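You operate a simulated robot arm through the tools that you are given. There is no shell and no other tool. Be economical: measure what you need, move in short steps, check, and stop when the job is done.

Carry out the task below with a simulated two-armed robot. There is one attempt and no reset: what you move stays moved.

Task
Take the cap off the red oil can and lay it down on the top of the spray table. Shut the teal cupboard door. Put the 25 mm open fibre bag from the top of the test bench on the shelf four of the blue rack. Put the coupon labelled "63" from the top of the mould bench on the middle bay of the mould cabinet and the coupon labelled "46" on top of the green tile. Pull the yellow drawer of the blue bench open. Any order will do. Set down upright: open fibre bag.
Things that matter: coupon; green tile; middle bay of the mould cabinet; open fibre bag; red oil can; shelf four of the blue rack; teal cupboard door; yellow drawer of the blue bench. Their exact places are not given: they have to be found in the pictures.

It is judged by the outcome, as a careful person would: the job done as asked, and still so three seconds after it is handed in. It fails if anything else is knocked over, pushed out of place, dropped, spilled or broken. A push-on lid holds only when it is set on centred and level and pressed home; a screw cap is set on level and turned clockwise until tight.

Robot
Two 7-joint arms with fingered hands on one trunk, on a base that drives. Base frame: it is fixed to the floor where the robot stands at the start and does not move with it; the origin is under the middle of the robot, x ahead of it, y to its left, z up; the surface under the hand at the start is at about z = 880. Units: mm, degrees, N and s.
The left shoulder is at the start at [44, 151, 1093], the right one opposite. With the tool pointing down near the work surface each hand reaches from about 460 to 840 mm from the robot's upright axis, wherever it stands, measured 20 degrees to its own side. Places, roughly: coupon [-1500, -1250, 1000]; green tile [-1500, -1750, 1000]; middle bay of the mould cabinet [500, 800, 500]; open fibre bag [1500, 3000, 1000]; red oil can [500, 0, 1000]; shelf four of the blue rack [6100, 2900, 1300]; teal cupboard door [2700, 2400, 500]; yellow drawer of the blue bench [-1400, 1300, 400]. Payload 3.8 kg a hand.
The tool frame of a hand sits at the grasp point between the pads (the TCP): z along the fingers, y along the line on which they close. The tips reach 30 mm beyond it. The gripper opens to 104 mm. The gripper's body begins 35 mm behind the TCP. The gripper is a hand of 5 fingers: y runs from the thumb to the fingers, the wrist lies at [-15, -104, -178] in the tool frame, and closing takes about 1.5 s.
Orientation is that of the tool frame in the base frame, as a unit quaternion [w, x, y, z]. With the fingers straight down and the wrist toward the robot, the tool's x, y and z point along [0, 1, 0], [1, 0, 0] and [0, 0, -1] of the base frame.

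Tools
- The arms move only by the tool nudge_tool. It takes "left_increments", "right_increments" or both (then of equal length, played together; a hand with none holds still); each is a list of rows, each a list of 6 numbers: the shift along the tool's x, y, z in units of 30 mm (1.0 is 30 mm), then the turn, a rotation vector about the tool's x, y, z in units of 8 degrees (1.0 is 8 degrees). In form: [[x, y, z, rx, ry, rz], ...]. A call has 1 to 20 rows; each row shifts and turns the commanded pose from where the row before left it, along the tool's axes as they then stand. "left_grip" and "right_grip" are, for a hand that has rows, the closure in counts, from 0 (fully open) to 255 (shut), set as the call begins (left out, the last holds). A call with a number of a shift or a turn outside -1 to 1 is refused whole. Rows are played at 5 a second. More than 50 mm and 8.6 degrees between two rows, or a gripper value outside its range, and nothing of the call is played. A pose out of reach is approached as far as the arm can. The call stops where the force on the tool passes 40 N (or 10 N more than at its start, if that is more) or the arm is blocked; 0.2 s more then pass. The fingers move at their own pace (about 72 mm/s each) and stop on an object; they squeeze with about 24 N. The grip force told is the motor's: it shows also when the fingers shut on nothing. Time passes only in rows, and 0.2 s behind the last, so rows that do not move let the fingers close. The reply holds the time, the measured pose of the TCP, the force on the tool along the base axes, the opening and the grip force, in the units named above and with some noise, with the torque about the TCP (base axes, N m) and any sound that the robot's microphone picked up.
- Cameras (640 x 400 px; columns grow to the right, rows downward): "scene" is now at [170.6, 7.7, 1272.6]; the picture's right is [0.14, -0.99, -0.03], its down [-0.41, -0.03, -0.91] and it looks along [0.90, 0.13, -0.41] (base axes); focal length 214 px, centre (320, 200). "left" rides on the left gripper at [-80, -78, -141] in its tool frame; the picture's right is [-0.78, -0.30, 0.56], its down [0.53, -0.78, 0.33] and it looks along [0.33, 0.56, 0.76] (tool axes); focal length 247 px, centre (320, 200). "right" rides on the right gripper at [80, -78, -141] in its tool frame; the picture's right is [-0.78, 0.30, -0.56], its down [-0.54, -0.78, 0.33] and it looks along [-0.33, 0.56, 0.76] (tool axes); focal length 247 px, centre (320, 200).
- camera(camera): a new picture of that camera. The clock stands still meanwhile.
- lift_body(by): slides the trunk up (or, below 0, down) by that many mm; the arms and the scene camera ride with it, the base frame stays. It gives what a move gives, with no picture.
- steer(legs): drives the robot by 1 to 6 legs, each [ahead, left, turn to the left] in mm, mm and degrees, along the robot's own axes; the way and the turn of a leg run together, so that a leg with both is an arc; at most 1500 mm and 180 degrees a leg. The arms and the cameras ride along, it lands a little off, and it stops where it bumps. It gives what a move gives.
- finger_targets(index, middle, ring, little, thumb_bend, thumb_turn, hand): sets how far each is bent, from 0 (flat) to 1 (curled in); at 0.3 the hand is open as for a grip, at 0.7 the pads meet at the TCP. One left out holds its place. A second passes; each finger stops where it meets its share of the squeeze, and holds until it gets a number again. A gripper value or a shape takes the hand back. It gives what a move gives, with no picture; readings hold the bend of each and the force on index, middle, ring, little, thumb and palm. thumb_turn goes from beside the hand (0) to across from the fingers (1), as for a grip.
- hand_shape(shape, hand): the hand has 5 fingers and takes this shape, open, in about a second: jaw (thumb against the fingers, like two jaws); tri (thumb and two fingers); tip (a fingertip pinch); poke (one finger out to press); point (the index stretched); flat (the hand flat); cup (the hand cupped); fist (a fist). The gripper value then closes the fingers along that shape, each until it touches; the sizes above hold for jaw. It gives what a move gives, with no picture.
- turn_head(pan, tilt): turns the head with the scene camera to pan (to the left, within 80 degrees either way) and tilt (down, from -29 to 69), counted from straight ahead of the robot. It gives what a move gives.
- probe_pixels(camera, pixels): for up to 12 pixels [column, row] of the newest picture of that camera ("zoom" is the newest enlarged one), the place [x, y, z] in the base frame of the surface seen there, good to about 2 mm, but the place of the scene camera against the robot may be out by one fixed shift of up to 18 mm in any direction. The clock stands still meanwhile.
- zoom(camera, box): a new picture of the part [left, top, right, bottom] of that camera's present view, enlarged. The clock stands still meanwhile.
- hand_in(): hands the job in; it is judged then, once.

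Go step by step. Measure first, check grasps and placings, and put right what went wrong. The budget is 110 turns and 100 pictures, counting those below and the enlarged ones. Unless the task says otherwise, let go and move clear before handing in.

The tools are called after "Call:" as a command line: name --argument value ..., lists and objects as JSON in quotes. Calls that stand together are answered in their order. nudge_tool: Moves the arms, as the interface text tells. Its arguments: {"type":"object","properties":{"left_increments":{"type":"array"},"left_grip":{"type":"number"},"right_increments":{"type":"array"},"right_grip":{"type":"number"}},"required":[]} The other tools are called the same way: lift_body (by) slides the trunk up or down; hand_shape (shape, hand) gives the hand a shape; finger_targets (index, middle, ring, little, thumb_bend, thumb_turn, hand) moves the fingers one by one; steer (legs) drives the base; turn_head (pan, tilt) turns the head that bears the scene camera; camera (camera) takes a picture; probe_pixels (camera, pixels) gives the place of the surface under pixels of a picture; zoom (camera, box) takes an enlarged picture of a part of a camera's view; hand_in () hands the job in.

At the start:

```text
clock: 0.0
left_tool_pos: [394.7, 274.8, 1186.7]
left_tool_rot: [0.011, 0.704, 0.71, 0.011]
left_ft_force: [0.3, -0.1, 1.3]
left_ft_torque: [0.01, -0.02, -0.02]
left_gripper_width: 103.9
left_grip_force: 0.1
left_shape: jaw
left_bend: [0.3, 0.3, 0.3, 0.3, 0.3, 0.98]
left_finger forces: [0.0, 0.1, 0.0, 0.0, 0.1, 0.0]
right_tool_pos: [396.3, -92.9, 1168.7]
right_tool_rot: [0.007, 0.706, 0.708, 0.01]
right_ft_force: [0.4, 0.9, 0.6]
right_ft_torque: [-0.01, -0.01, -0.01]
right_gripper_width: 103.7
right_grip_force: 0.0
right_shape: jaw
right_bend: [0.3, 0.3, 0.3, 0.3, 0.3, 0.98]
right_finger forces: [0.0, 0.0, 0.1, 0.1, 0.0, 0.0]
trunk travel left (down, up): [-175.0, 281.0]
robot x, y, heading: [0.9, 1.8, 0.6]
head pan, tilt: [7.6, 13.9]
```

scene: 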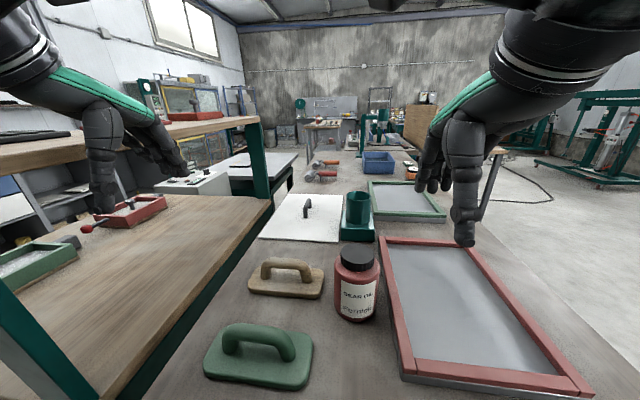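
right: 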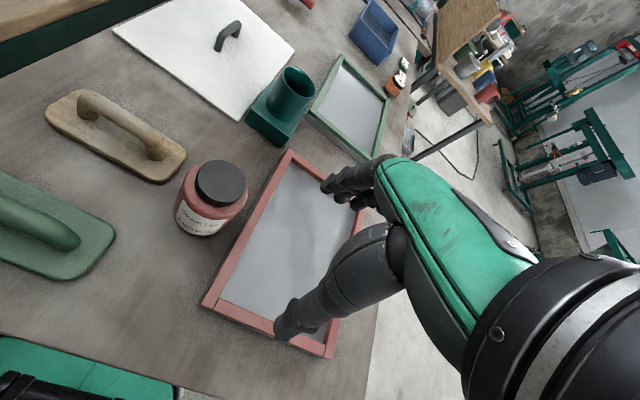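
left: 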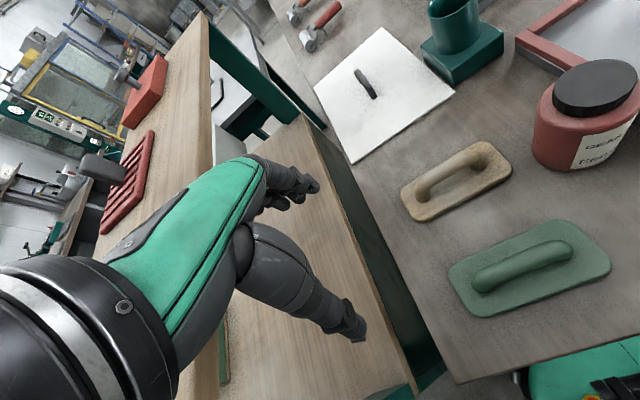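

The can with its black cap is at scene pixels (356,258)-(357,300). I'll probe it and the surroundings before moving.

Call:
probe_pixels --camera "scene" --pixels '[[356, 252], [356, 262], [340, 256], [374, 256], [357, 295], [357, 322], [330, 330], [300, 225], [170, 250], [210, 125], [420, 210], [480, 300]]'

Call:
probe_pixels --camera "right" --pixels '[[221, 183], [198, 183], [244, 183], [221, 163], [221, 204], [200, 222], [160, 215]]'

Call:
zoom --camera "scene" --box '[310, 220, 410, 340]'

Call:
turn_head --pan 60 --tilt 25

Call:
camera --camera "scene"

```text
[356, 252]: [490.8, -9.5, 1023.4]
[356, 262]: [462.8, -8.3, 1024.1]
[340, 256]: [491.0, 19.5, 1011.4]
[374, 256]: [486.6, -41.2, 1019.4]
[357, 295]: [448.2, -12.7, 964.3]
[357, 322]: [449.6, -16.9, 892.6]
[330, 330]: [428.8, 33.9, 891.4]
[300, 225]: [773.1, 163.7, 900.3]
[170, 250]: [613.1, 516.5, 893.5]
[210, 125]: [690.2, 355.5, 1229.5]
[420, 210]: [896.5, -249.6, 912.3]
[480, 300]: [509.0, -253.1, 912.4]
```

```text
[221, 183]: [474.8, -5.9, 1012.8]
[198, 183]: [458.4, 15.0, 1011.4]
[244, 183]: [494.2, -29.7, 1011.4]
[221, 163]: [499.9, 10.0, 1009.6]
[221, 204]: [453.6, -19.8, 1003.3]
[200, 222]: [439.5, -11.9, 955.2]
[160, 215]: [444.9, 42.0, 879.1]
```

```text
3.33 times, centred on (360, 280) of scene
```

zoom: 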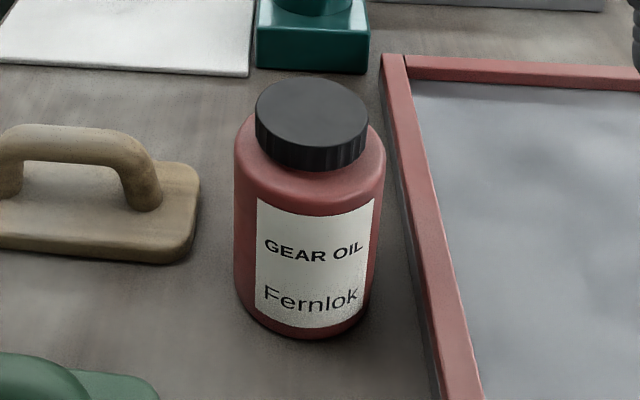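

```text
clock: 1.2
left_tool_pos: [395.2, 275.4, 1185.4]
left_tool_rot: [0.011, 0.701, 0.713, 0.012]
left_ft_force: [-0.2, 0.4, 0.4]
left_ft_torque: [0.02, 0.01, 0.0]
left_gripper_width: 103.5
left_grip_force: 0.0
left_shape: jaw
left_bend: [0.3, 0.3, 0.3, 0.3, 0.3, 0.98]
left_finger forces: [0.0, 0.0, 0.1, 0.1, 0.0, 0.1]
right_tool_pos: [398.8, -91.0, 1168.1]
right_tool_rot: [0.006, 0.704, 0.71, 0.008]
right_ft_force: [-0.1, -0.4, 0.4]
right_ft_torque: [-0.02, 0.01, 0.0]
right_gripper_width: 103.7
right_grip_force: 0.0
right_shape: jaw
right_bend: [0.3, 0.3, 0.3, 0.3, 0.3, 0.98]
right_finger forces: [0.0, 0.0, 0.0, 0.0, 0.0, 0.0]
trunk travel left (down, up): [-175.0, 281.0]
robot x, y, heading: [-1.0, 4.1, 0.6]
head pan, tilt: [60.0, 25.0]
```

```text
95 pictures are left
```

scene: 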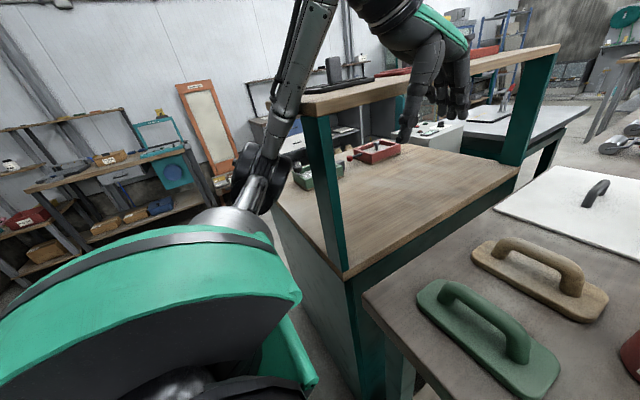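

The can's cap is centred near (476,-7), top at z≈1012, ~57 mm wide (hand camera values; the scene camera reads about 12 mm high). I move the right hand above the cap and check.

Call:
nudge_tool --right_increments '[[0.95, 0.87, 0, 0, 0, 0], [0.95, 0.87, 0, 0, 0, 0], [0.9, 0.84, 0, 0, 0, 0], [0, 0, 0.8, 0, 0, 1], [0, 0, 0.8, 0, 0, 1], [0, 0, 0.8, 0, 0, 1]]' --right_grip 0

Call:
turn_head --pan 0 --tilt 30

Call:
camera --camera "scene"

Call:
camera --camera "right"

```text
clock: 2.6
left_tool_pos: [395.7, 276.7, 1185.0]
left_tool_rot: [0.011, 0.701, 0.713, 0.011]
left_ft_force: [-0.3, -0.6, 0.3]
left_ft_torque: [-0.01, 0.0, -0.01]
left_gripper_width: 103.8
left_grip_force: 0.1
left_shape: jaw
left_bend: [0.3, 0.3, 0.3, 0.3, 0.3, 0.98]
left_finger forces: [0.0, 0.0, 0.0, 0.0, 0.0, 0.1]
right_tool_pos: [476.8, -6.4, 1098.3]
right_tool_rot: [0.004, 0.837, 0.547, 0.01]
right_ft_force: [0.3, 0.0, -0.1]
right_ft_torque: [0.02, -0.01, -0.03]
right_gripper_width: 103.7
right_grip_force: 0.0
right_shape: jaw
right_bend: [0.3, 0.3, 0.3, 0.3, 0.3, 0.98]
right_finger forces: [0.0, 0.0, 0.1, 0.0, 0.0, 0.1]
trunk travel left (down, up): [-175.0, 281.0]
robot x, y, heading: [2.0, -0.4, 0.7]
head pan, tilt: [60.0, 25.0]
```

```text
clock: 3.9
left_tool_pos: [396.6, 275.1, 1185.3]
left_tool_rot: [0.013, 0.702, 0.712, 0.012]
left_ft_force: [-0.8, -0.3, 0.1]
left_ft_torque: [0.01, 0.02, -0.01]
left_gripper_width: 104.0
left_grip_force: 0.0
left_shape: jaw
left_bend: [0.3, 0.3, 0.3, 0.3, 0.3, 0.98]
left_finger forces: [0.0, 0.0, 0.1, 0.0, 0.0, 0.0]
right_tool_pos: [477.2, -5.2, 1096.9]
right_tool_rot: [0.004, 0.836, 0.549, 0.01]
right_ft_force: [-0.5, 0.3, 0.6]
right_ft_torque: [-0.01, -0.02, 0.01]
right_gripper_width: 103.9
right_grip_force: 0.1
right_shape: jaw
right_bend: [0.3, 0.3, 0.3, 0.3, 0.3, 0.98]
right_finger forces: [0.0, 0.0, 0.0, 0.1, 0.0, 0.0]
trunk travel left (down, up): [-175.0, 281.0]
robot x, y, heading: [-2.5, -1.0, 0.7]
head pan, tilt: [0.0, 30.0]
```

```text
94 pictures are left
```

scene: 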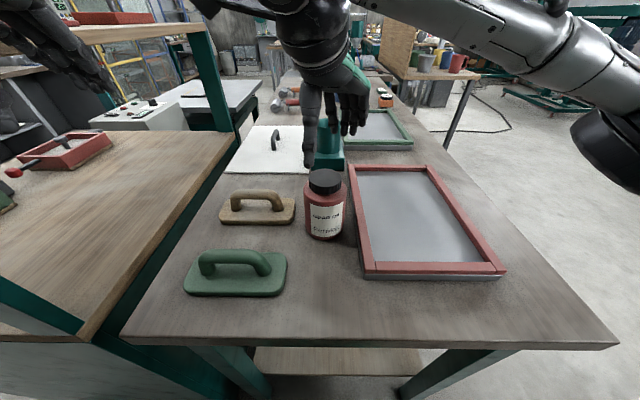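

```text
93 pictures are left
```

right: 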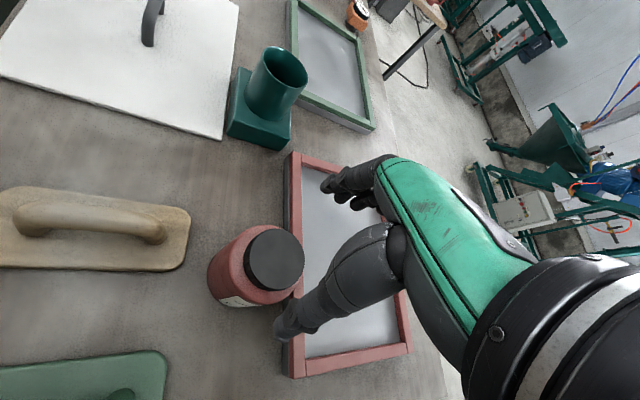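

The cap sits between thumb tip (280,330) and fingers (330,185) but lower; I probe its rim once more in this closer view.

Call:
probe_pixels --camera "right" --pixels '[[274, 258], [247, 258], [302, 258], [274, 232], [274, 286], [252, 238], [297, 240], [245, 275], [228, 270]]'

Call:
zoom --camera "right" --box '[190, 190, 350, 340]'

```text
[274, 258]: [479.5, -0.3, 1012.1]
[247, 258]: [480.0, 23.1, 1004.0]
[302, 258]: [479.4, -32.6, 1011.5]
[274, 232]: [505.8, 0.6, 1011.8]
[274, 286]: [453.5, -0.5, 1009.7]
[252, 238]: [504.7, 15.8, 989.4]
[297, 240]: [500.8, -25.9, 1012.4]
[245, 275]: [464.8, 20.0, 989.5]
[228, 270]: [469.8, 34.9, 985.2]
```

```text
2.67 times, centred on (270, 265) of right
```

zoom: 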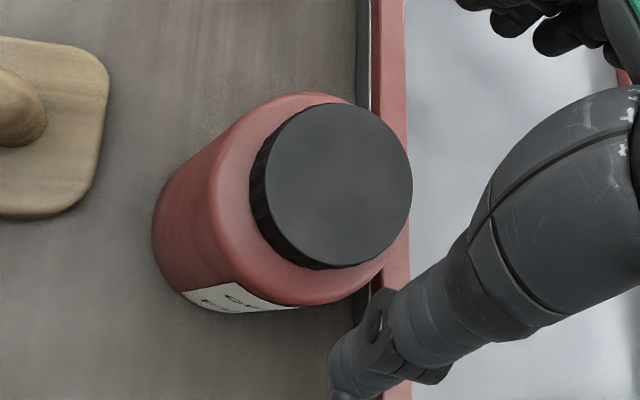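

Cap centre is (479.5,-4), z 985–1012. I descend to TCP z≈1014 and close.

Call:
nudge_tool --right_increments '[[0, 0.05, 0.9, 0, 0, 0], [0, 0.03, 0.9, 0, 0, 0], [0, 0, 0.93, 0, 0, 0]]'

Call:
nudge_tool --right_increments '[[0, 0, 0, 0, 0, 0], [0, 0, 0, 0, 0, 0], [0, 0, 0, 0, 0, 0], [0, 0, 0, 0, 0, 0], [0, 0, 0, 0, 0, 0], [0, 0, 0, 0, 0, 0], [0, 0, 0, 0, 0, 0]]' --right_grip 255

Call:
camera --camera "scene"

```text
clock: 4.7
left_tool_pos: [395.2, 275.3, 1186.0]
left_tool_rot: [0.012, 0.701, 0.712, 0.013]
left_ft_force: [-0.3, 0.7, 0.0]
left_ft_torque: [0.02, -0.02, -0.01]
left_gripper_width: 103.7
left_grip_force: 0.0
left_shape: jaw
left_bend: [0.3, 0.3, 0.3, 0.3, 0.3, 0.98]
left_finger forces: [0.1, 0.0, 0.0, 0.0, 0.1, 0.0]
right_tool_pos: [481.6, -6.3, 1014.7]
right_tool_rot: [0.004, 0.836, 0.549, 0.009]
right_ft_force: [0.2, -0.5, 0.3]
right_ft_torque: [0.02, 0.03, -0.01]
right_gripper_width: 103.8
right_grip_force: 0.1
right_shape: jaw
right_bend: [0.3, 0.3, 0.3, 0.3, 0.3, 0.98]
right_finger forces: [0.0, 0.0, 0.0, 0.0, 0.0, 0.0]
trunk travel left (down, up): [-175.0, 281.0]
robot x, y, heading: [2.2, -1.4, 0.4]
head pan, tilt: [0.0, 30.0]
```

```text
clock: 6.3
left_tool_pos: [394.5, 276.2, 1185.3]
left_tool_rot: [0.013, 0.702, 0.712, 0.013]
left_ft_force: [-0.3, -0.4, -0.4]
left_ft_torque: [0.01, 0.01, 0.01]
left_gripper_width: 103.6
left_grip_force: 0.1
left_shape: jaw
left_bend: [0.3, 0.3, 0.3, 0.3, 0.3, 0.98]
left_finger forces: [0.0, 0.0, 0.0, 0.0, 0.0, 0.1]
right_tool_pos: [480.5, -6.5, 1015.6]
right_tool_rot: [0.004, 0.836, 0.548, 0.012]
right_ft_force: [-2.6, 3.2, 27.5]
right_ft_torque: [-0.33, -0.67, 0.03]
right_gripper_width: 71.3
right_grip_force: 24.2
right_shape: jaw
right_bend: [0.28, 0.37, 0.39, 0.42, 0.57, 0.99]
right_finger forces: [18.5, 22.2, 0.1, 0.0, 21.1, 0.0]
trunk travel left (down, up): [-175.0, 281.0]
robot x, y, heading: [3.0, -3.0, 0.3]
head pan, tilt: [0.0, 30.0]
```

```text
91 pictures are left
```

scene: 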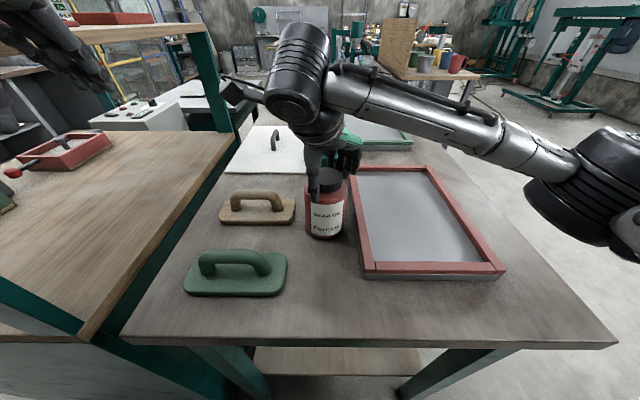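

There's 27 N upward and a 71 mm width: the fingertips sit on the can's shoulder. I open, rise 13 mm and close again.

Call:
nudge_tool --right_increments '[[0, 0, 0, 0, 0, 0], [0, 0, 0, 0, 0, 0], [0, 0, 0, 0, 0, 0], [0, 0, -0.45, 0, 0, 0], [0, 0, 0, 0, 0, 0]]' --right_grip 0

Call:
nudge_tool --right_increments '[[0, 0, 0, 0, 0, 0], [0, 0, 0, 0, 0, 0], [0, 0, 0, 0, 0, 0], [0, 0, 0, 0, 0, 0], [0, 0, 0, 0, 0, 0], [0, 0, 0, 0, 0, 0], [0, 0, 0, 0, 0, 0]]' --right_grip 255

Call:
zoom --camera "scene" --box '[270, 120, 390, 250]'

```text
clock: 7.5
left_tool_pos: [395.1, 276.6, 1186.0]
left_tool_rot: [0.013, 0.701, 0.713, 0.013]
left_ft_force: [0.5, -0.5, 0.1]
left_ft_torque: [0.01, 0.0, 0.03]
left_gripper_width: 103.7
left_grip_force: 0.1
left_shape: jaw
left_bend: [0.3, 0.3, 0.3, 0.3, 0.3, 0.98]
left_finger forces: [0.0, 0.0, 0.0, 0.0, 0.0, 0.0]
right_tool_pos: [481.9, -7.3, 1028.6]
right_tool_rot: [0.004, 0.837, 0.548, 0.008]
right_ft_force: [0.5, 0.8, -0.3]
right_ft_torque: [0.0, 0.01, 0.01]
right_gripper_width: 103.7
right_grip_force: 0.0
right_shape: jaw
right_bend: [0.3, 0.3, 0.3, 0.3, 0.3, 0.98]
right_finger forces: [0.0, 0.0, 0.1, 0.0, 0.0, 0.1]
trunk travel left (down, up): [-175.0, 281.0]
robot x, y, heading: [-2.5, -0.5, 0.7]
head pan, tilt: [0.0, 30.0]
```

```text
clock: 9.1
left_tool_pos: [396.0, 275.6, 1186.8]
left_tool_rot: [0.012, 0.702, 0.712, 0.012]
left_ft_force: [0.0, -0.9, -0.6]
left_ft_torque: [-0.02, -0.02, -0.02]
left_gripper_width: 103.6
left_grip_force: 0.1
left_shape: jaw
left_bend: [0.3, 0.3, 0.3, 0.3, 0.3, 0.98]
left_finger forces: [0.1, 0.0, 0.1, 0.1, 0.1, 0.1]
right_tool_pos: [481.4, -6.1, 1028.1]
right_tool_rot: [0.004, 0.836, 0.548, 0.01]
right_ft_force: [-1.5, -0.3, 0.0]
right_ft_torque: [-0.04, 0.03, 0.01]
right_gripper_width: 52.3
right_grip_force: 23.6
right_shape: jaw
right_bend: [0.74, 0.5, 0.53, 0.5, 0.63, 1.0]
right_finger forces: [13.3, 7.0, 0.0, 0.0, 21.1, 0.1]
trunk travel left (down, up): [-175.0, 281.0]
robot x, y, heading: [-3.0, -2.6, 0.5]
head pan, tilt: [0.0, 30.0]
```

```text
3.08 times, centred on (330, 185) of scene
```

zoom: 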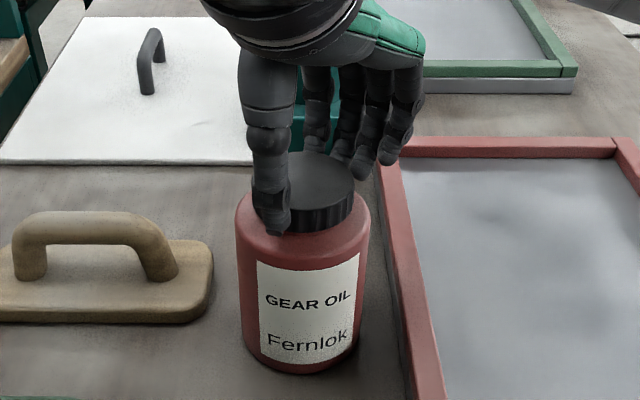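

The fingers now hold the cap itself (52 mm, no vertical load). I turn counter-clockwise 40° and look at force and label.

Call:
nudge_tool --right_increments '[[0, 0, 0, 0, 0, -1], [0, 0, 0, 0, 0, -1], [0, 0, 0, 0, 0, -1], [0, 0, 0, 0, 0, -1], [0, 0, 0, 0, 0, -1]]'

Call:
zoom --camera "scene" --box '[270, 120, 390, 250]'

```text
clock: 10.3
left_tool_pos: [395.6, 275.9, 1187.1]
left_tool_rot: [0.012, 0.701, 0.713, 0.012]
left_ft_force: [0.4, 0.3, -0.4]
left_ft_torque: [-0.01, 0.03, -0.01]
left_gripper_width: 103.7
left_grip_force: 0.0
left_shape: jaw
left_bend: [0.3, 0.3, 0.3, 0.3, 0.3, 0.98]
left_finger forces: [0.0, 0.0, 0.1, 0.0, 0.0, 0.1]
right_tool_pos: [480.8, -6.3, 1029.1]
right_tool_rot: [0.007, 0.597, 0.802, 0.007]
right_ft_force: [-0.2, 0.2, -0.5]
right_ft_torque: [0.02, -0.02, -0.03]
right_gripper_width: 52.1
right_grip_force: 24.1
right_shape: jaw
right_bend: [0.74, 0.49, 0.53, 0.5, 0.64, 1.0]
right_finger forces: [13.9, 7.2, 0.1, 0.0, 20.9, 0.0]
trunk travel left (down, up): [-175.0, 281.0]
robot x, y, heading: [2.4, 1.6, 0.7]
head pan, tilt: [0.0, 30.0]
```

```text
3.08 times, centred on (330, 185) of scene
```

zoom: 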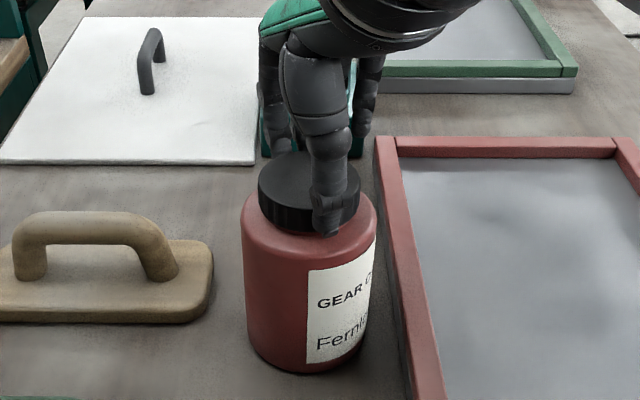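

The label turned with the cap, so the can must be held with the left hand. I turn back 40° and probe the clearances on its left side.

Call:
nudge_tool --right_increments '[[0, 0, 0, 0, 0, 1], [0, 0, 0, 0, 0, 1], [0, 0, 0, 0, 0, 1], [0, 0, 0, 0, 0, 1], [0, 0, 0, 0, 0, 1]]'

Call:
camera --camera "scene"

Call:
probe_pixels --camera "scene" --pixels '[[235, 255], [185, 285], [285, 290], [287, 255], [198, 262], [270, 270], [220, 215], [294, 215], [258, 194], [330, 345], [345, 200], [365, 275]]'

```text
clock: 11.5
left_tool_pos: [395.3, 277.2, 1186.8]
left_tool_rot: [0.012, 0.701, 0.713, 0.013]
left_ft_force: [-0.4, -0.3, 0.7]
left_ft_torque: [0.0, 0.02, 0.01]
left_gripper_width: 103.9
left_grip_force: 0.0
left_shape: jaw
left_bend: [0.3, 0.3, 0.3, 0.3, 0.3, 0.98]
left_finger forces: [0.1, 0.0, 0.0, 0.0, 0.0, 0.0]
right_tool_pos: [481.0, -6.8, 1028.4]
right_tool_rot: [0.005, 0.837, 0.547, 0.01]
right_ft_force: [0.0, 0.7, 0.6]
right_ft_torque: [0.02, -0.03, -0.02]
right_gripper_width: 52.1
right_grip_force: 23.6
right_shape: jaw
right_bend: [0.74, 0.49, 0.53, 0.5, 0.64, 1.0]
right_finger forces: [13.9, 7.4, 0.0, 0.1, 21.0, 0.0]
trunk travel left (down, up): [-175.0, 281.0]
robot x, y, heading: [-0.6, -1.8, 0.5]
head pan, tilt: [0.0, 30.0]
```

```text
88 pictures are left
```

scene: 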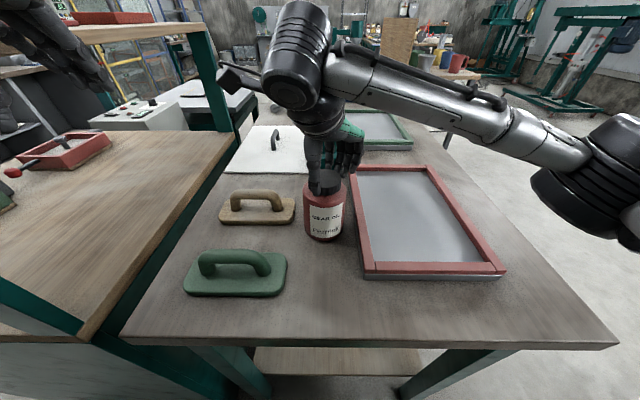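

```text
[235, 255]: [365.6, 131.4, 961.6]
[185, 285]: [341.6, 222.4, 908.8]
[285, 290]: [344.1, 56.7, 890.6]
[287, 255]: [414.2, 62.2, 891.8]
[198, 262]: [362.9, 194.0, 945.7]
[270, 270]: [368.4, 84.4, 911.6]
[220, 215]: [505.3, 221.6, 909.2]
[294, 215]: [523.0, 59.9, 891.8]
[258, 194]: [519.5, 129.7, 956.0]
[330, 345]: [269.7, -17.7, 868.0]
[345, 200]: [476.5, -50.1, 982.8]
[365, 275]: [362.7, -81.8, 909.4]
```

Handles at (365,85–190) and (520,65–220) leave a free lane from the robot side, so I'll hold the can with the left hand coming horizontally from the front. First release the cap, retract the right hand, and back the base 200 mm.

Call:
nudge_tool --right_increments '[[0, 0, 0, 0, 0, 0], [0, 0, 0, 0, 0, 0], [0, 0, 0, 0, 0, 0], [0, 0, 0, 0, 0, 0], [0, 0, -1, 0, 0, 0], [0, 0, -1, 0, 0, 0], [0, 0, -1, 0, 0, 0], [0, 0, -1, 0, 0, 0], [0, 0, -1, 0, 0, -1], [-1, 0, 0, 0, 0, -1], [-1, 0, 0, 0, 0, -1], [-1, 0, 0, 0, 0, 0], [-1, 0, 0, 0, 0, 0], [-1, 0, 0, 0, 0, 0]]' --right_grip 0

Call:
steer --legs '[[-200, 0, 0]]'

Call:
nudge_tool --left_increments '[[0, 0, 0, 0, -1, 0], [0, 0, 0, 0, -1, 0], [0, 0, 0, 0, -1, 0], [0, 0, 0, 0, -1, 0], [0, 0, 0, 0, -1, 0], [0, 0, 0, 0, -1, 0], [0, 0, 0, 0, -1, 0], [0, 0, 0, 0, -1, 0], [0, 0, 0, 0, -1, 0], [0, 0, 0, 0, -1, 0], [0, 0, 0, 0, -1, 0], [0, 0, 0, -1, -0.25, 0], [0, 0, 0, -1, 0, 0], [0, 0, 0, -1, 0, 0], [0, 0, 0, -1, 0, 0], [0, 0, 0, -1, 0, 0], [0, 0, 0, -1, 0, 0], [0, 0, 0, -1, 0, 0], [0, 0, 0, -0.5, 0, 0]]'

Call:
camera --camera "scene"

```text
clock: 14.5
left_tool_pos: [395.0, 277.4, 1185.4]
left_tool_rot: [0.013, 0.701, 0.713, 0.012]
left_ft_force: [-0.4, -0.5, 0.7]
left_ft_torque: [0.01, 0.01, -0.02]
left_gripper_width: 103.9
left_grip_force: 0.1
left_shape: jaw
left_bend: [0.3, 0.3, 0.3, 0.3, 0.3, 0.98]
left_finger forces: [0.0, 0.0, 0.0, 0.1, 0.1, 0.1]
right_tool_pos: [465.9, -157.0, 1177.6]
right_tool_rot: [0.007, 0.703, 0.711, 0.007]
right_ft_force: [0.0, -0.3, 0.3]
right_ft_torque: [-0.02, -0.01, 0.0]
right_gripper_width: 103.5
right_grip_force: 0.1
right_shape: jaw
right_bend: [0.3, 0.3, 0.3, 0.3, 0.3, 0.98]
right_finger forces: [0.0, 0.1, 0.0, 0.1, 0.0, 0.0]
trunk travel left (down, up): [-175.0, 281.0]
robot x, y, heading: [2.2, 1.2, 0.5]
head pan, tilt: [0.0, 30.0]
```

```text
clock: 16.1
left_tool_pos: [218.6, 275.0, 1173.7]
left_tool_rot: [0.002, 0.704, 0.71, 0.001]
left_ft_force: [0.1, -0.5, 0.4]
left_ft_torque: [0.03, -0.01, -0.03]
left_gripper_width: 103.8
left_grip_force: 0.0
left_shape: jaw
left_bend: [0.3, 0.3, 0.3, 0.3, 0.3, 0.98]
left_finger forces: [0.0, 0.1, 0.1, 0.0, 0.0, 0.1]
right_tool_pos: [285.8, -157.2, 1168.2]
right_tool_rot: [-0.001, 0.706, 0.708, -0.001]
right_ft_force: [-0.1, 0.0, 0.3]
right_ft_torque: [-0.01, -0.01, -0.03]
right_gripper_width: 103.8
right_grip_force: 0.1
right_shape: jaw
right_bend: [0.3, 0.3, 0.3, 0.3, 0.3, 0.98]
right_finger forces: [0.1, 0.1, 0.0, 0.1, 0.0, 0.0]
trunk travel left (down, up): [-175.0, 281.0]
robot x, y, heading: [-203.0, -1.2, 0.5]
head pan, tilt: [0.0, 30.0]
```

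```text
clock: 19.7
left_tool_pos: [255.5, 290.0, 1194.3]
left_tool_rot: [0.654, 0.276, 0.651, -0.269]
left_ft_force: [-8.3, -30.6, 4.3]
left_ft_torque: [0.03, 0.09, 0.47]
left_gripper_width: 102.9
left_grip_force: 0.2
left_shape: jaw
left_bend: [0.3, 0.37, 0.3, 0.3, 0.3, 0.98]
left_finger forces: [0.1, 31.7, 0.0, 0.0, 0.0, 0.1]
left hand out of reach, approached as far as the arm can: row 15, 16, 17, 18
right_tool_pos: [282.9, -162.5, 1168.4]
right_tool_rot: [0.0, 0.707, 0.707, 0.002]
right_ft_force: [0.1, -0.6, 0.4]
right_ft_torque: [-0.03, 0.0, 0.01]
right_gripper_width: 103.6
right_grip_force: 0.2
right_shape: jaw
right_bend: [0.3, 0.3, 0.3, 0.3, 0.3, 0.98]
right_finger forces: [0.0, 0.0, 0.0, 0.1, 0.1, 0.1]
trunk travel left (down, up): [-175.0, 281.0]
robot x, y, heading: [-205.3, -4.3, 0.1]
head pan, tilt: [0.0, 30.0]
stopped in row 18 (left hand): the force on the tool passed its limit at 44 N (the readings are from after the stop); the commanded pose is now the measured one
```

```text
87 pictures are left
```

scene: 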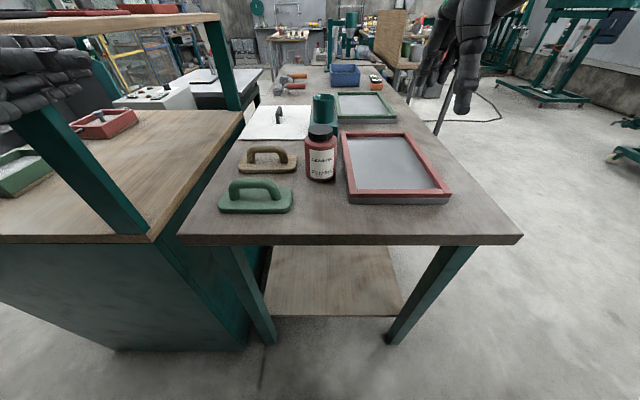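

The left middle finger touched the shelf post on the bench to the left (orientation reached yaw 45°). I move the hand to the right and forward, then finish the turn.

Call:
nudge_tool --left_increments '[[0, -0.7, 0.7, 0, 0, 0], [0, -0.7, 0.7, 0, 0, 0], [0, -0.7, 0.7, 0, 0, 0], [0, -0.7, 0.7, 0, 0, 0], [0, -0.7, 0.7, 0, 0, 0], [0, -0.7, 0.7, 0, 0, 0], [0, 0.3, 0.7, -1, 0, 0], [0, 0.3, 0.7, -0.9, 0, 0], [0, 0.3, 0.7, 0, 0, 0]]'

Call:
camera --camera "scene"

Call:
camera --camera "left"

```text
clock: 21.7
left_tool_pos: [361.9, 118.9, 1205.8]
left_tool_rot: [0.685, 0.179, 0.683, -0.179]
left_ft_force: [-0.3, 0.7, 0.1]
left_ft_torque: [-0.01, 0.0, -0.04]
left_gripper_width: 103.8
left_grip_force: 0.1
left_shape: jaw
left_bend: [0.3, 0.3, 0.3, 0.3, 0.3, 0.98]
left_finger forces: [0.0, 0.0, 0.1, 0.1, 0.0, 0.0]
left hand out of reach, approached as far as the arm can: row 1, 2, 3, 4
right_tool_pos: [284.5, -158.7, 1168.2]
right_tool_rot: [0.0, 0.707, 0.707, 0.0]
right_ft_force: [0.0, 0.1, -0.6]
right_ft_torque: [0.01, 0.01, 0.02]
right_gripper_width: 104.0
right_grip_force: 0.0
right_shape: jaw
right_bend: [0.3, 0.3, 0.3, 0.3, 0.3, 0.98]
right_finger forces: [0.0, 0.1, 0.1, 0.1, 0.1, 0.1]
trunk travel left (down, up): [-175.0, 281.0]
robot x, y, heading: [-203.9, 0.6, 0.4]
head pan, tilt: [0.0, 30.0]
```

```text
86 pictures are left
```

scene: 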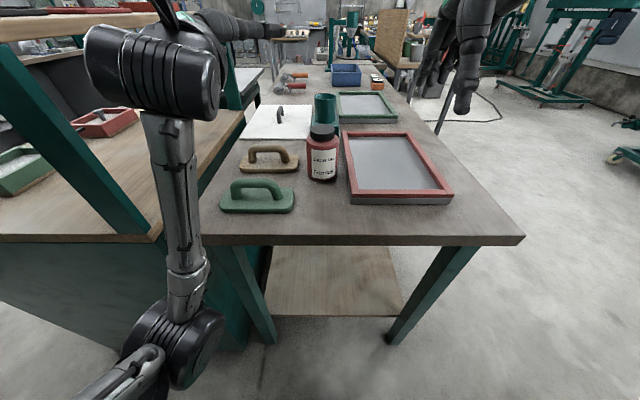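

```text
85 pictures are left
```

left: 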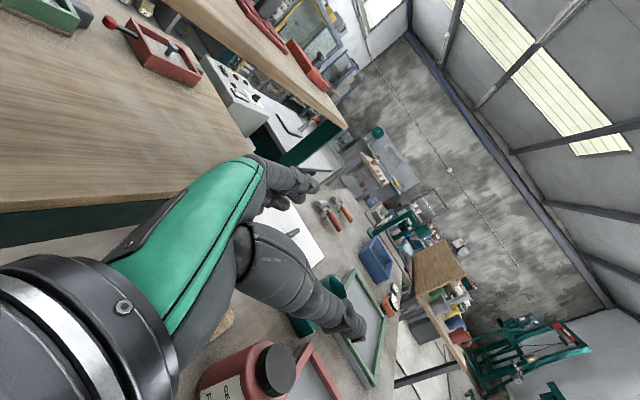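

Orientation is right (fingers toward front-right). The forearm elbow (180,350) could foul the table edge when lowering, so I check its position.

Call:
probe_pixels --camera "scene" --pixels '[[180, 340], [190, 285], [185, 200], [165, 130], [150, 70], [230, 30], [330, 243], [215, 243], [322, 133], [308, 160], [338, 160]]'

```text
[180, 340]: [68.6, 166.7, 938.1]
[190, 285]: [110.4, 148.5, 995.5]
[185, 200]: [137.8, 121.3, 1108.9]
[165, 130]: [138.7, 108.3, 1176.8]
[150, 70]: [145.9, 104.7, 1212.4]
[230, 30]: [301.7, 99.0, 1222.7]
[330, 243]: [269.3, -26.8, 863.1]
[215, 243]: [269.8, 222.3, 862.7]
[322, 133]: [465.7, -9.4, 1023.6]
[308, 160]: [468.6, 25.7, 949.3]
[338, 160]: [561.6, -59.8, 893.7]
```

Elbow stays in front of the table edge (x<270), fine. I move the left hand above the can at z≈1065 and check the alignment.

Call:
nudge_tool --left_increments '[[0, -0.28, 0.84, 0, 0, 0], [0, -0.28, 0.84, 0, 0, 0], [0, -0.28, 0.84, 0, 0, 0], [0, -0.28, 0.84, 0, 0, 0], [0, -0.28, 0.84, 0, 0, 0], [0, -0.27, 0.82, 0, 0, 0], [0.94, 0, 0, 0, 0, 0], [0.94, 0, 0, 0, 0, 0], [0.94, 0, 0, 0, 0, 0], [0.94, 0, 0, 0, 0, 0], [0.94, 0, 0, 0, 0, 0]]'

Call:
camera --camera "left"

Call:
camera --camera "scene"

```text
clock: 24.1
left_tool_pos: [475.7, 18.7, 1072.6]
left_tool_rot: [0.692, 0.187, 0.681, -0.152]
left_ft_force: [0.0, 0.4, -0.3]
left_ft_torque: [-0.02, 0.0, 0.0]
left_gripper_width: 103.9
left_grip_force: 0.1
left_shape: jaw
left_bend: [0.3, 0.3, 0.3, 0.3, 0.3, 0.98]
left_finger forces: [0.0, 0.1, 0.0, 0.0, 0.0, 0.0]
right_tool_pos: [285.7, -158.7, 1167.7]
right_tool_rot: [0.0, 0.707, 0.707, 0.0]
right_ft_force: [-0.3, 0.7, -1.0]
right_ft_torque: [-0.04, 0.0, -0.01]
right_gripper_width: 103.6
right_grip_force: 0.0
right_shape: jaw
right_bend: [0.3, 0.3, 0.3, 0.3, 0.3, 0.98]
right_finger forces: [0.0, 0.1, 0.0, 0.1, 0.0, 0.0]
trunk travel left (down, up): [-175.0, 281.0]
robot x, y, heading: [-201.2, -3.0, 0.4]
head pan, tilt: [0.0, 30.0]
```

```text
84 pictures are left
```

left: 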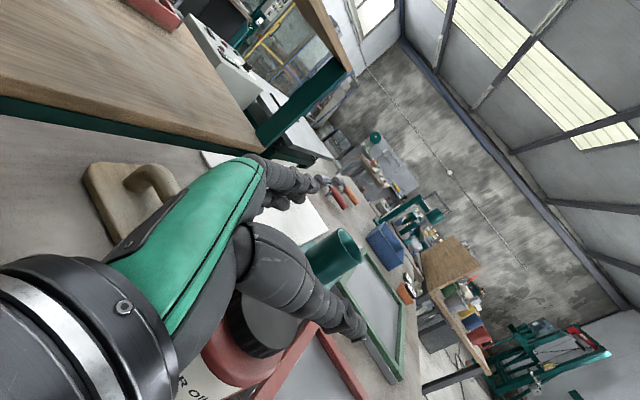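

```text
83 pictures are left
```

scene: 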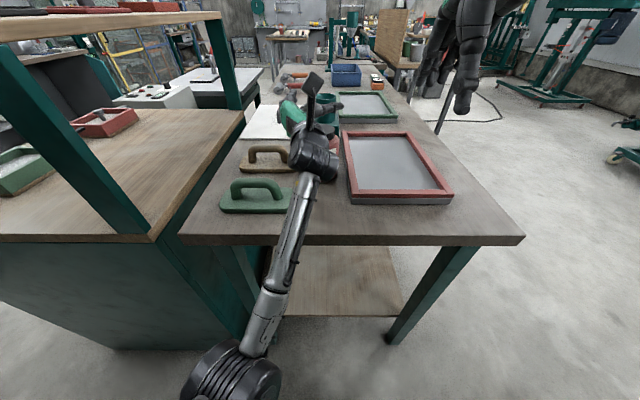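

Now the hand is at (475.7,18.7,1072.6), with a 3° roll. I verify the can position in this camera before lining up.

Call:
probe_pixels --camera "left" --pixels '[[265, 310], [240, 330], [280, 340], [235, 372], [210, 360]]'

Call:
nudge_tool --left_increments '[[0, -0.2, 0, 0, 0, -0.37], [0, -0.4, 0.1, 0, 0, 0], [0, 0, 0, 0, 0, 0]]'

```text
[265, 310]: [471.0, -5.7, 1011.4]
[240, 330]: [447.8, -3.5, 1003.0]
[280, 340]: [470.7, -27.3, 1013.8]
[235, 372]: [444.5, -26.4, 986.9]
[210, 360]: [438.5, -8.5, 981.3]
```

```text
clock: 24.9
left_tool_pos: [469.5, 1.3, 1065.1]
left_tool_rot: [0.685, 0.168, 0.689, -0.168]
left_ft_force: [-0.7, -0.7, 0.9]
left_ft_torque: [-0.03, 0.01, 0.01]
left_gripper_width: 104.1
left_grip_force: 0.1
left_shape: jaw
left_bend: [0.3, 0.3, 0.3, 0.3, 0.3, 0.98]
left_finger forces: [0.1, 0.1, 0.1, 0.1, 0.0, 0.1]
right_tool_pos: [284.5, -159.5, 1167.1]
right_tool_rot: [0.0, 0.706, 0.708, 0.0]
right_ft_force: [0.2, 0.0, 0.4]
right_ft_torque: [0.04, 0.01, 0.0]
right_gripper_width: 103.8
right_grip_force: 0.0
right_shape: jaw
right_bend: [0.3, 0.3, 0.3, 0.3, 0.3, 0.98]
right_finger forces: [0.1, 0.0, 0.0, 0.0, 0.1, 0.1]
trunk travel left (down, up): [-175.0, 281.0]
robot x, y, heading: [-200.7, -3.6, -0.1]
head pan, tilt: [0.0, 30.0]
```

Can centre ≈(477,-5). I back off 4 mm for palm clearance and descend over the can in small steps.

Call:
nudge_tool --left_increments '[[0, -0.05, -0.15, 0, 0, 0], [0.7, 0, 0, 0, 0, 0], [0.7, 0, 0, 0, 0, 0], [0.7, 0, 0, 0, 0, 0], [0.7, 0, 0, 0, 0, 0], [0.7, 0, 0, 0, 0, 0], [0.65, 0, 0, 0, 0, 0]]'

Call:
camera --camera "left"

Call:
zoom --camera "scene" --box '[210, 60, 430, 230]'

```text
clock: 26.4
left_tool_pos: [476.0, 5.8, 1033.6]
left_tool_rot: [0.726, 0.187, 0.645, -0.15]
left_ft_force: [-0.2, 0.5, 0.4]
left_ft_torque: [0.01, 0.0, 0.02]
left_gripper_width: 104.1
left_grip_force: 0.1
left_shape: jaw
left_bend: [0.3, 0.3, 0.3, 0.3, 0.3, 0.98]
left_finger forces: [0.0, 0.0, 0.0, 0.0, 0.0, 0.1]
right_tool_pos: [284.6, -158.7, 1167.5]
right_tool_rot: [-0.001, 0.707, 0.708, 0.0]
right_ft_force: [0.3, 0.4, -0.8]
right_ft_torque: [-0.04, 0.0, 0.02]
right_gripper_width: 103.8
right_grip_force: 0.1
right_shape: jaw
right_bend: [0.3, 0.3, 0.3, 0.3, 0.3, 0.98]
right_finger forces: [0.1, 0.0, 0.1, 0.0, 0.0, 0.0]
trunk travel left (down, up): [-175.0, 281.0]
robot x, y, heading: [-202.0, -1.2, 0.1]
head pan, tilt: [0.0, 30.0]
stopped in row 7 (left hand): the arm was blocked; the commanded pose is now the measured one
```

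```text
82 pictures are left
```

left: 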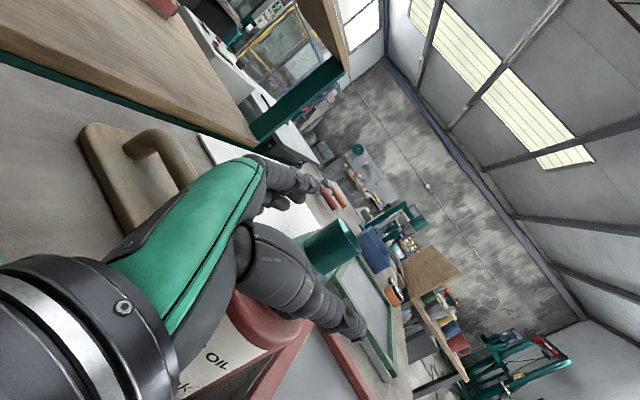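

```text
2.35 times, centred on (320, 145) of scene
```

zoom: 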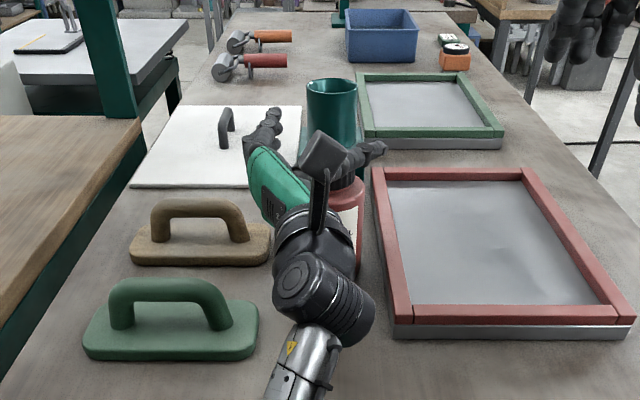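

The arm was blocked at z≈1034: the low forearm meets the table's front edge. Raising the trunk lets me come down with a higher elbow, so I lift 250 mm and straighten the hand.

Call:
lift_body --by 250

Call:
nudge_tool --left_increments '[[0, 0, 0, 0, 0, 0], [0.5, 0, 0, 0, 0, 0]]'

Call:
camera --camera "scene"

```text
clock: 29.0
left_tool_pos: [483.6, 34.5, 1278.2]
left_tool_rot: [0.726, 0.196, 0.649, -0.117]
left_ft_force: [-0.5, 0.0, 0.7]
left_ft_torque: [0.04, 0.0, 0.04]
left_gripper_width: 103.9
left_grip_force: 0.0
left_shape: jaw
left_bend: [0.3, 0.3, 0.3, 0.3, 0.3, 0.98]
left_finger forces: [0.0, 0.1, 0.1, 0.1, 0.1, 0.1]
right_tool_pos: [285.2, -159.5, 1417.7]
right_tool_rot: [-0.001, 0.707, 0.707, 0.001]
right_ft_force: [-0.3, -0.1, 0.6]
right_ft_torque: [-0.02, 0.0, 0.01]
right_gripper_width: 103.7
right_grip_force: 0.1
right_shape: jaw
right_bend: [0.3, 0.3, 0.3, 0.3, 0.3, 0.98]
right_finger forces: [0.0, 0.0, 0.1, 0.0, 0.1, 0.0]
trunk travel left (down, up): [-425.0, 31.0]
robot x, y, heading: [-203.7, -1.8, 0.1]
head pan, tilt: [0.0, 30.0]
```

```text
clock: 29.8
left_tool_pos: [486.8, 30.6, 1271.9]
left_tool_rot: [0.729, 0.194, 0.645, -0.124]
left_ft_force: [0.2, 0.3, 0.7]
left_ft_torque: [-0.03, -0.02, 0.0]
left_gripper_width: 104.0
left_grip_force: 0.0
left_shape: jaw
left_bend: [0.3, 0.3, 0.3, 0.3, 0.3, 0.98]
left_finger forces: [0.1, 0.0, 0.1, 0.1, 0.1, 0.0]
right_tool_pos: [285.1, -158.6, 1417.9]
right_tool_rot: [-0.001, 0.707, 0.708, 0.001]
right_ft_force: [-0.2, 0.6, 0.3]
right_ft_torque: [-0.02, -0.01, 0.02]
right_gripper_width: 104.0
right_grip_force: 0.1
right_shape: jaw
right_bend: [0.3, 0.3, 0.3, 0.3, 0.3, 0.98]
right_finger forces: [0.0, 0.0, 0.0, 0.0, 0.1, 0.1]
trunk travel left (down, up): [-425.0, 31.0]
robot x, y, heading: [-204.4, -1.3, 0.4]
head pan, tilt: [0.0, 30.0]
stopped in row 2 (left hand): the arm was blocked; the commanded pose is now the measured one
```

```text
80 pictures are left
```

scene: 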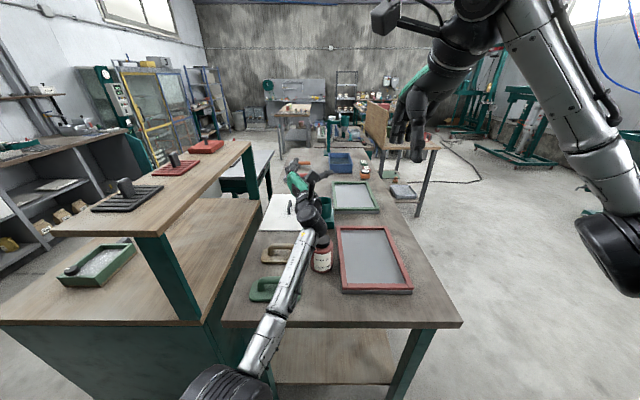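

Even in free space this wrist attitude is at a joint limit. I switch to a comfortable attitude: left hand from the left-front, yaw −75°, tilted 25° down, so the wrist passes above the green handle.

Call:
nudge_tool --left_increments '[[0, 0, 0, 0.784, 0.397, 0.03], [0, 0, 0, 0.784, 0.397, 0.03], [0, 0, 0, 0.784, 0.397, 0.03], [0, 0, 0, 0.784, 0.397, 0.03], [0, 0, 0, 0.784, 0.397, 0.03], [0, 0, 0, 0.784, 0.397, 0.03], [0, 0, 0, 0.784, 0.397, 0.03], [0, 0, 0, 0.784, 0.397, 0.03], [0, 0, 0, 0, 0, 0]]'

Call:
lift_body --by -130

Call:
camera --camera "scene"

```text
clock: 31.8
left_tool_pos: [485.8, 28.0, 1270.0]
left_tool_rot: [0.424, 0.515, 0.668, -0.328]
left_ft_force: [-0.1, 0.0, 0.1]
left_ft_torque: [0.0, 0.02, 0.01]
left_gripper_width: 104.1
left_grip_force: 0.1
left_shape: jaw
left_bend: [0.3, 0.3, 0.3, 0.3, 0.3, 0.98]
left_finger forces: [0.0, 0.1, 0.0, 0.1, 0.0, 0.0]
right_tool_pos: [284.8, -158.1, 1418.5]
right_tool_rot: [-0.001, 0.706, 0.708, 0.0]
right_ft_force: [-0.1, 0.4, 0.1]
right_ft_torque: [-0.01, 0.02, -0.01]
right_gripper_width: 103.9
right_grip_force: 0.1
right_shape: jaw
right_bend: [0.3, 0.3, 0.3, 0.3, 0.3, 0.98]
right_finger forces: [0.0, 0.1, 0.1, 0.1, 0.0, 0.1]
trunk travel left (down, up): [-425.0, 31.0]
robot x, y, heading: [-204.5, -5.4, 0.0]
head pan, tilt: [0.0, 30.0]
```

```text
clock: 33.3
left_tool_pos: [485.1, 28.4, 1141.7]
left_tool_rot: [0.426, 0.514, 0.668, -0.327]
left_ft_force: [0.4, 0.4, -0.4]
left_ft_torque: [-0.01, 0.03, -0.01]
left_gripper_width: 104.2
left_grip_force: 0.1
left_shape: jaw
left_bend: [0.3, 0.3, 0.3, 0.3, 0.3, 0.98]
left_finger forces: [0.1, 0.0, 0.1, 0.0, 0.0, 0.1]
right_tool_pos: [285.1, -159.9, 1287.3]
right_tool_rot: [0.001, 0.706, 0.708, 0.001]
right_ft_force: [-0.3, 0.0, 0.1]
right_ft_torque: [0.01, 0.0, -0.04]
right_gripper_width: 103.7
right_grip_force: 0.0
right_shape: jaw
right_bend: [0.3, 0.3, 0.3, 0.3, 0.3, 0.98]
right_finger forces: [0.0, 0.0, 0.1, 0.0, 0.0, 0.0]
trunk travel left (down, up): [-295.0, 161.0]
robot x, y, heading: [-204.7, -3.9, 0.4]
head pan, tilt: [0.0, 30.0]
```

```text
79 pictures are left
```

scene: 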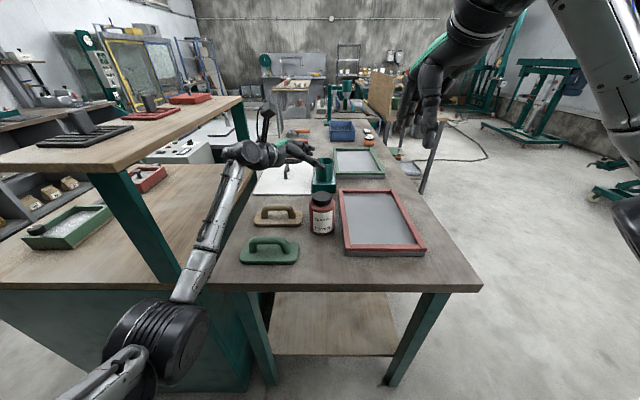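

The attitude is reached and the elbow is clear. I reduce the tilt to 20° and position above the can at z≈1070.

Call:
nudge_tool --left_increments '[[0, 0, 0, 0, -0.62, 0], [0.69, -0.17, 0.39, 0, 0, 0], [0.69, -0.17, 0.39, 0, 0, 0], [0.68, -0.18, 0.39, 0, 0, 0], [0, 0, 0, 0, 0, 0]]'

Call:
zoom --camera "scene" --box '[200, 110, 440, 290]'

Call:
camera --camera "left"

```text
clock: 34.5
left_tool_pos: [472.0, 12.4, 1070.1]
left_tool_rot: [0.454, 0.5, 0.649, -0.35]
left_ft_force: [-0.2, 0.0, -0.6]
left_ft_torque: [-0.01, 0.01, 0.0]
left_gripper_width: 103.6
left_grip_force: 0.1
left_shape: jaw
left_bend: [0.3, 0.3, 0.3, 0.3, 0.3, 0.98]
left_finger forces: [0.1, 0.0, 0.0, 0.0, 0.1, 0.0]
right_tool_pos: [284.6, -159.8, 1288.0]
right_tool_rot: [-0.001, 0.707, 0.707, 0.001]
right_ft_force: [-0.2, -0.3, 0.6]
right_ft_torque: [-0.03, -0.01, -0.02]
right_gripper_width: 103.8
right_grip_force: 0.1
right_shape: jaw
right_bend: [0.3, 0.3, 0.3, 0.3, 0.3, 0.98]
right_finger forces: [0.1, 0.0, 0.1, 0.0, 0.1, 0.0]
trunk travel left (down, up): [-295.0, 161.0]
robot x, y, heading: [-202.2, -0.5, 0.0]
head pan, tilt: [0.0, 30.0]
```

```text
2.22 times, centred on (320, 200) of scene
```

zoom: 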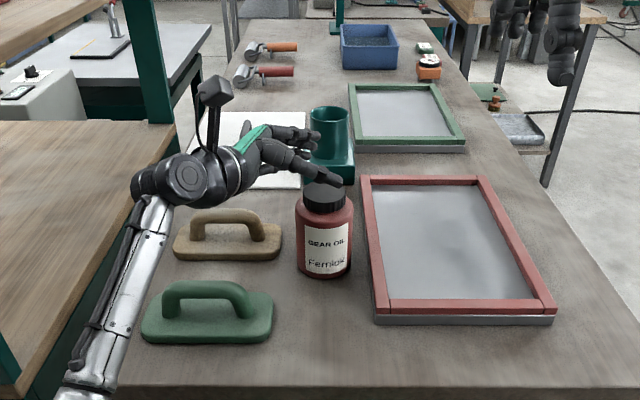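

```text
77 pictures are left
```

left: 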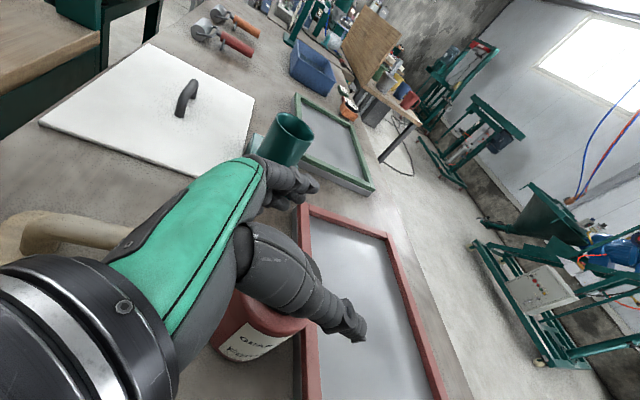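

Can is between thumb and fingers, palm to the left. Before descending, I probe the forearm underside, the float and the teal stand behind the can.

Call:
probe_pixels --camera "zoom" --pixels '[[328, 182], [120, 290], [140, 240], [90, 350], [165, 190], [145, 320], [165, 290], [230, 290], [185, 215], [325, 115], [240, 180], [60, 385]]'

```text
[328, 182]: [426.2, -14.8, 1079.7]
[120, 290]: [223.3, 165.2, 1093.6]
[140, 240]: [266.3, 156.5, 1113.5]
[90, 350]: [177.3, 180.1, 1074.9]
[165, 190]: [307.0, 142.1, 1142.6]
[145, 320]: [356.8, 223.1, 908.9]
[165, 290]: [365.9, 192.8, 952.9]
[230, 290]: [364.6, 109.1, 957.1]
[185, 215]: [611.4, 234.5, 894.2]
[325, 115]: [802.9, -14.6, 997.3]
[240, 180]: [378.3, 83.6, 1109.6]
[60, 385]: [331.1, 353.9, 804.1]
```

Clearances are sufficient (wrist ends ≈1015 at x≈307, handle top ≈945 at x≥350). I descend 130 mm.

Call:
nudge_tool --left_increments '[[0.67, 0, 0.245, 0, 0, 0], [0.67, 0, 0.245, 0, 0, 0], [0.67, 0, 0.245, 0, 0, 0], [0.67, 0, 0.245, 0, 0, 0], [0.67, 0, 0.245, 0, 0, 0], [0.67, 0, 0.245, 0, 0, 0], [0, 0, 0, 0, 0, 0]]'

Call:
zoom --camera "scene" --box '[200, 110, 440, 290]'

```text
clock: 36.1
left_tool_pos: [474.0, 13.7, 947.7]
left_tool_rot: [0.457, 0.5, 0.648, -0.348]
left_ft_force: [4.9, 1.5, 6.7]
left_ft_torque: [0.82, 0.88, -0.65]
left_gripper_width: 103.8
left_grip_force: 0.1
left_shape: jaw
left_bend: [0.3, 0.3, 0.3, 0.3, 0.3, 0.98]
left_finger forces: [0.0, 0.1, 0.0, 0.0, 0.0, 0.0]
right_tool_pos: [282.8, -159.6, 1288.4]
right_tool_rot: [-0.001, 0.706, 0.708, 0.002]
right_ft_force: [-0.4, -1.3, 0.5]
right_ft_torque: [0.02, -0.01, 0.02]
right_gripper_width: 103.8
right_grip_force: 0.1
right_shape: jaw
right_bend: [0.3, 0.3, 0.3, 0.3, 0.3, 0.98]
right_finger forces: [0.1, 0.0, 0.1, 0.0, 0.0, 0.1]
trunk travel left (down, up): [-295.0, 161.0]
robot x, y, heading: [-205.0, -2.6, 0.4]
head pan, tilt: [0.0, 30.0]
```

```text
2.22 times, centred on (320, 200) of scene
```

zoom: 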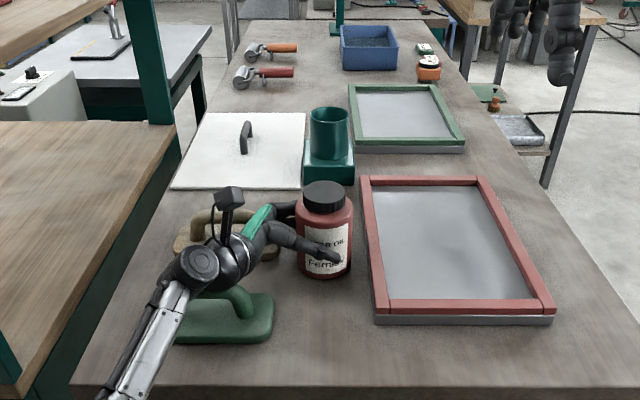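

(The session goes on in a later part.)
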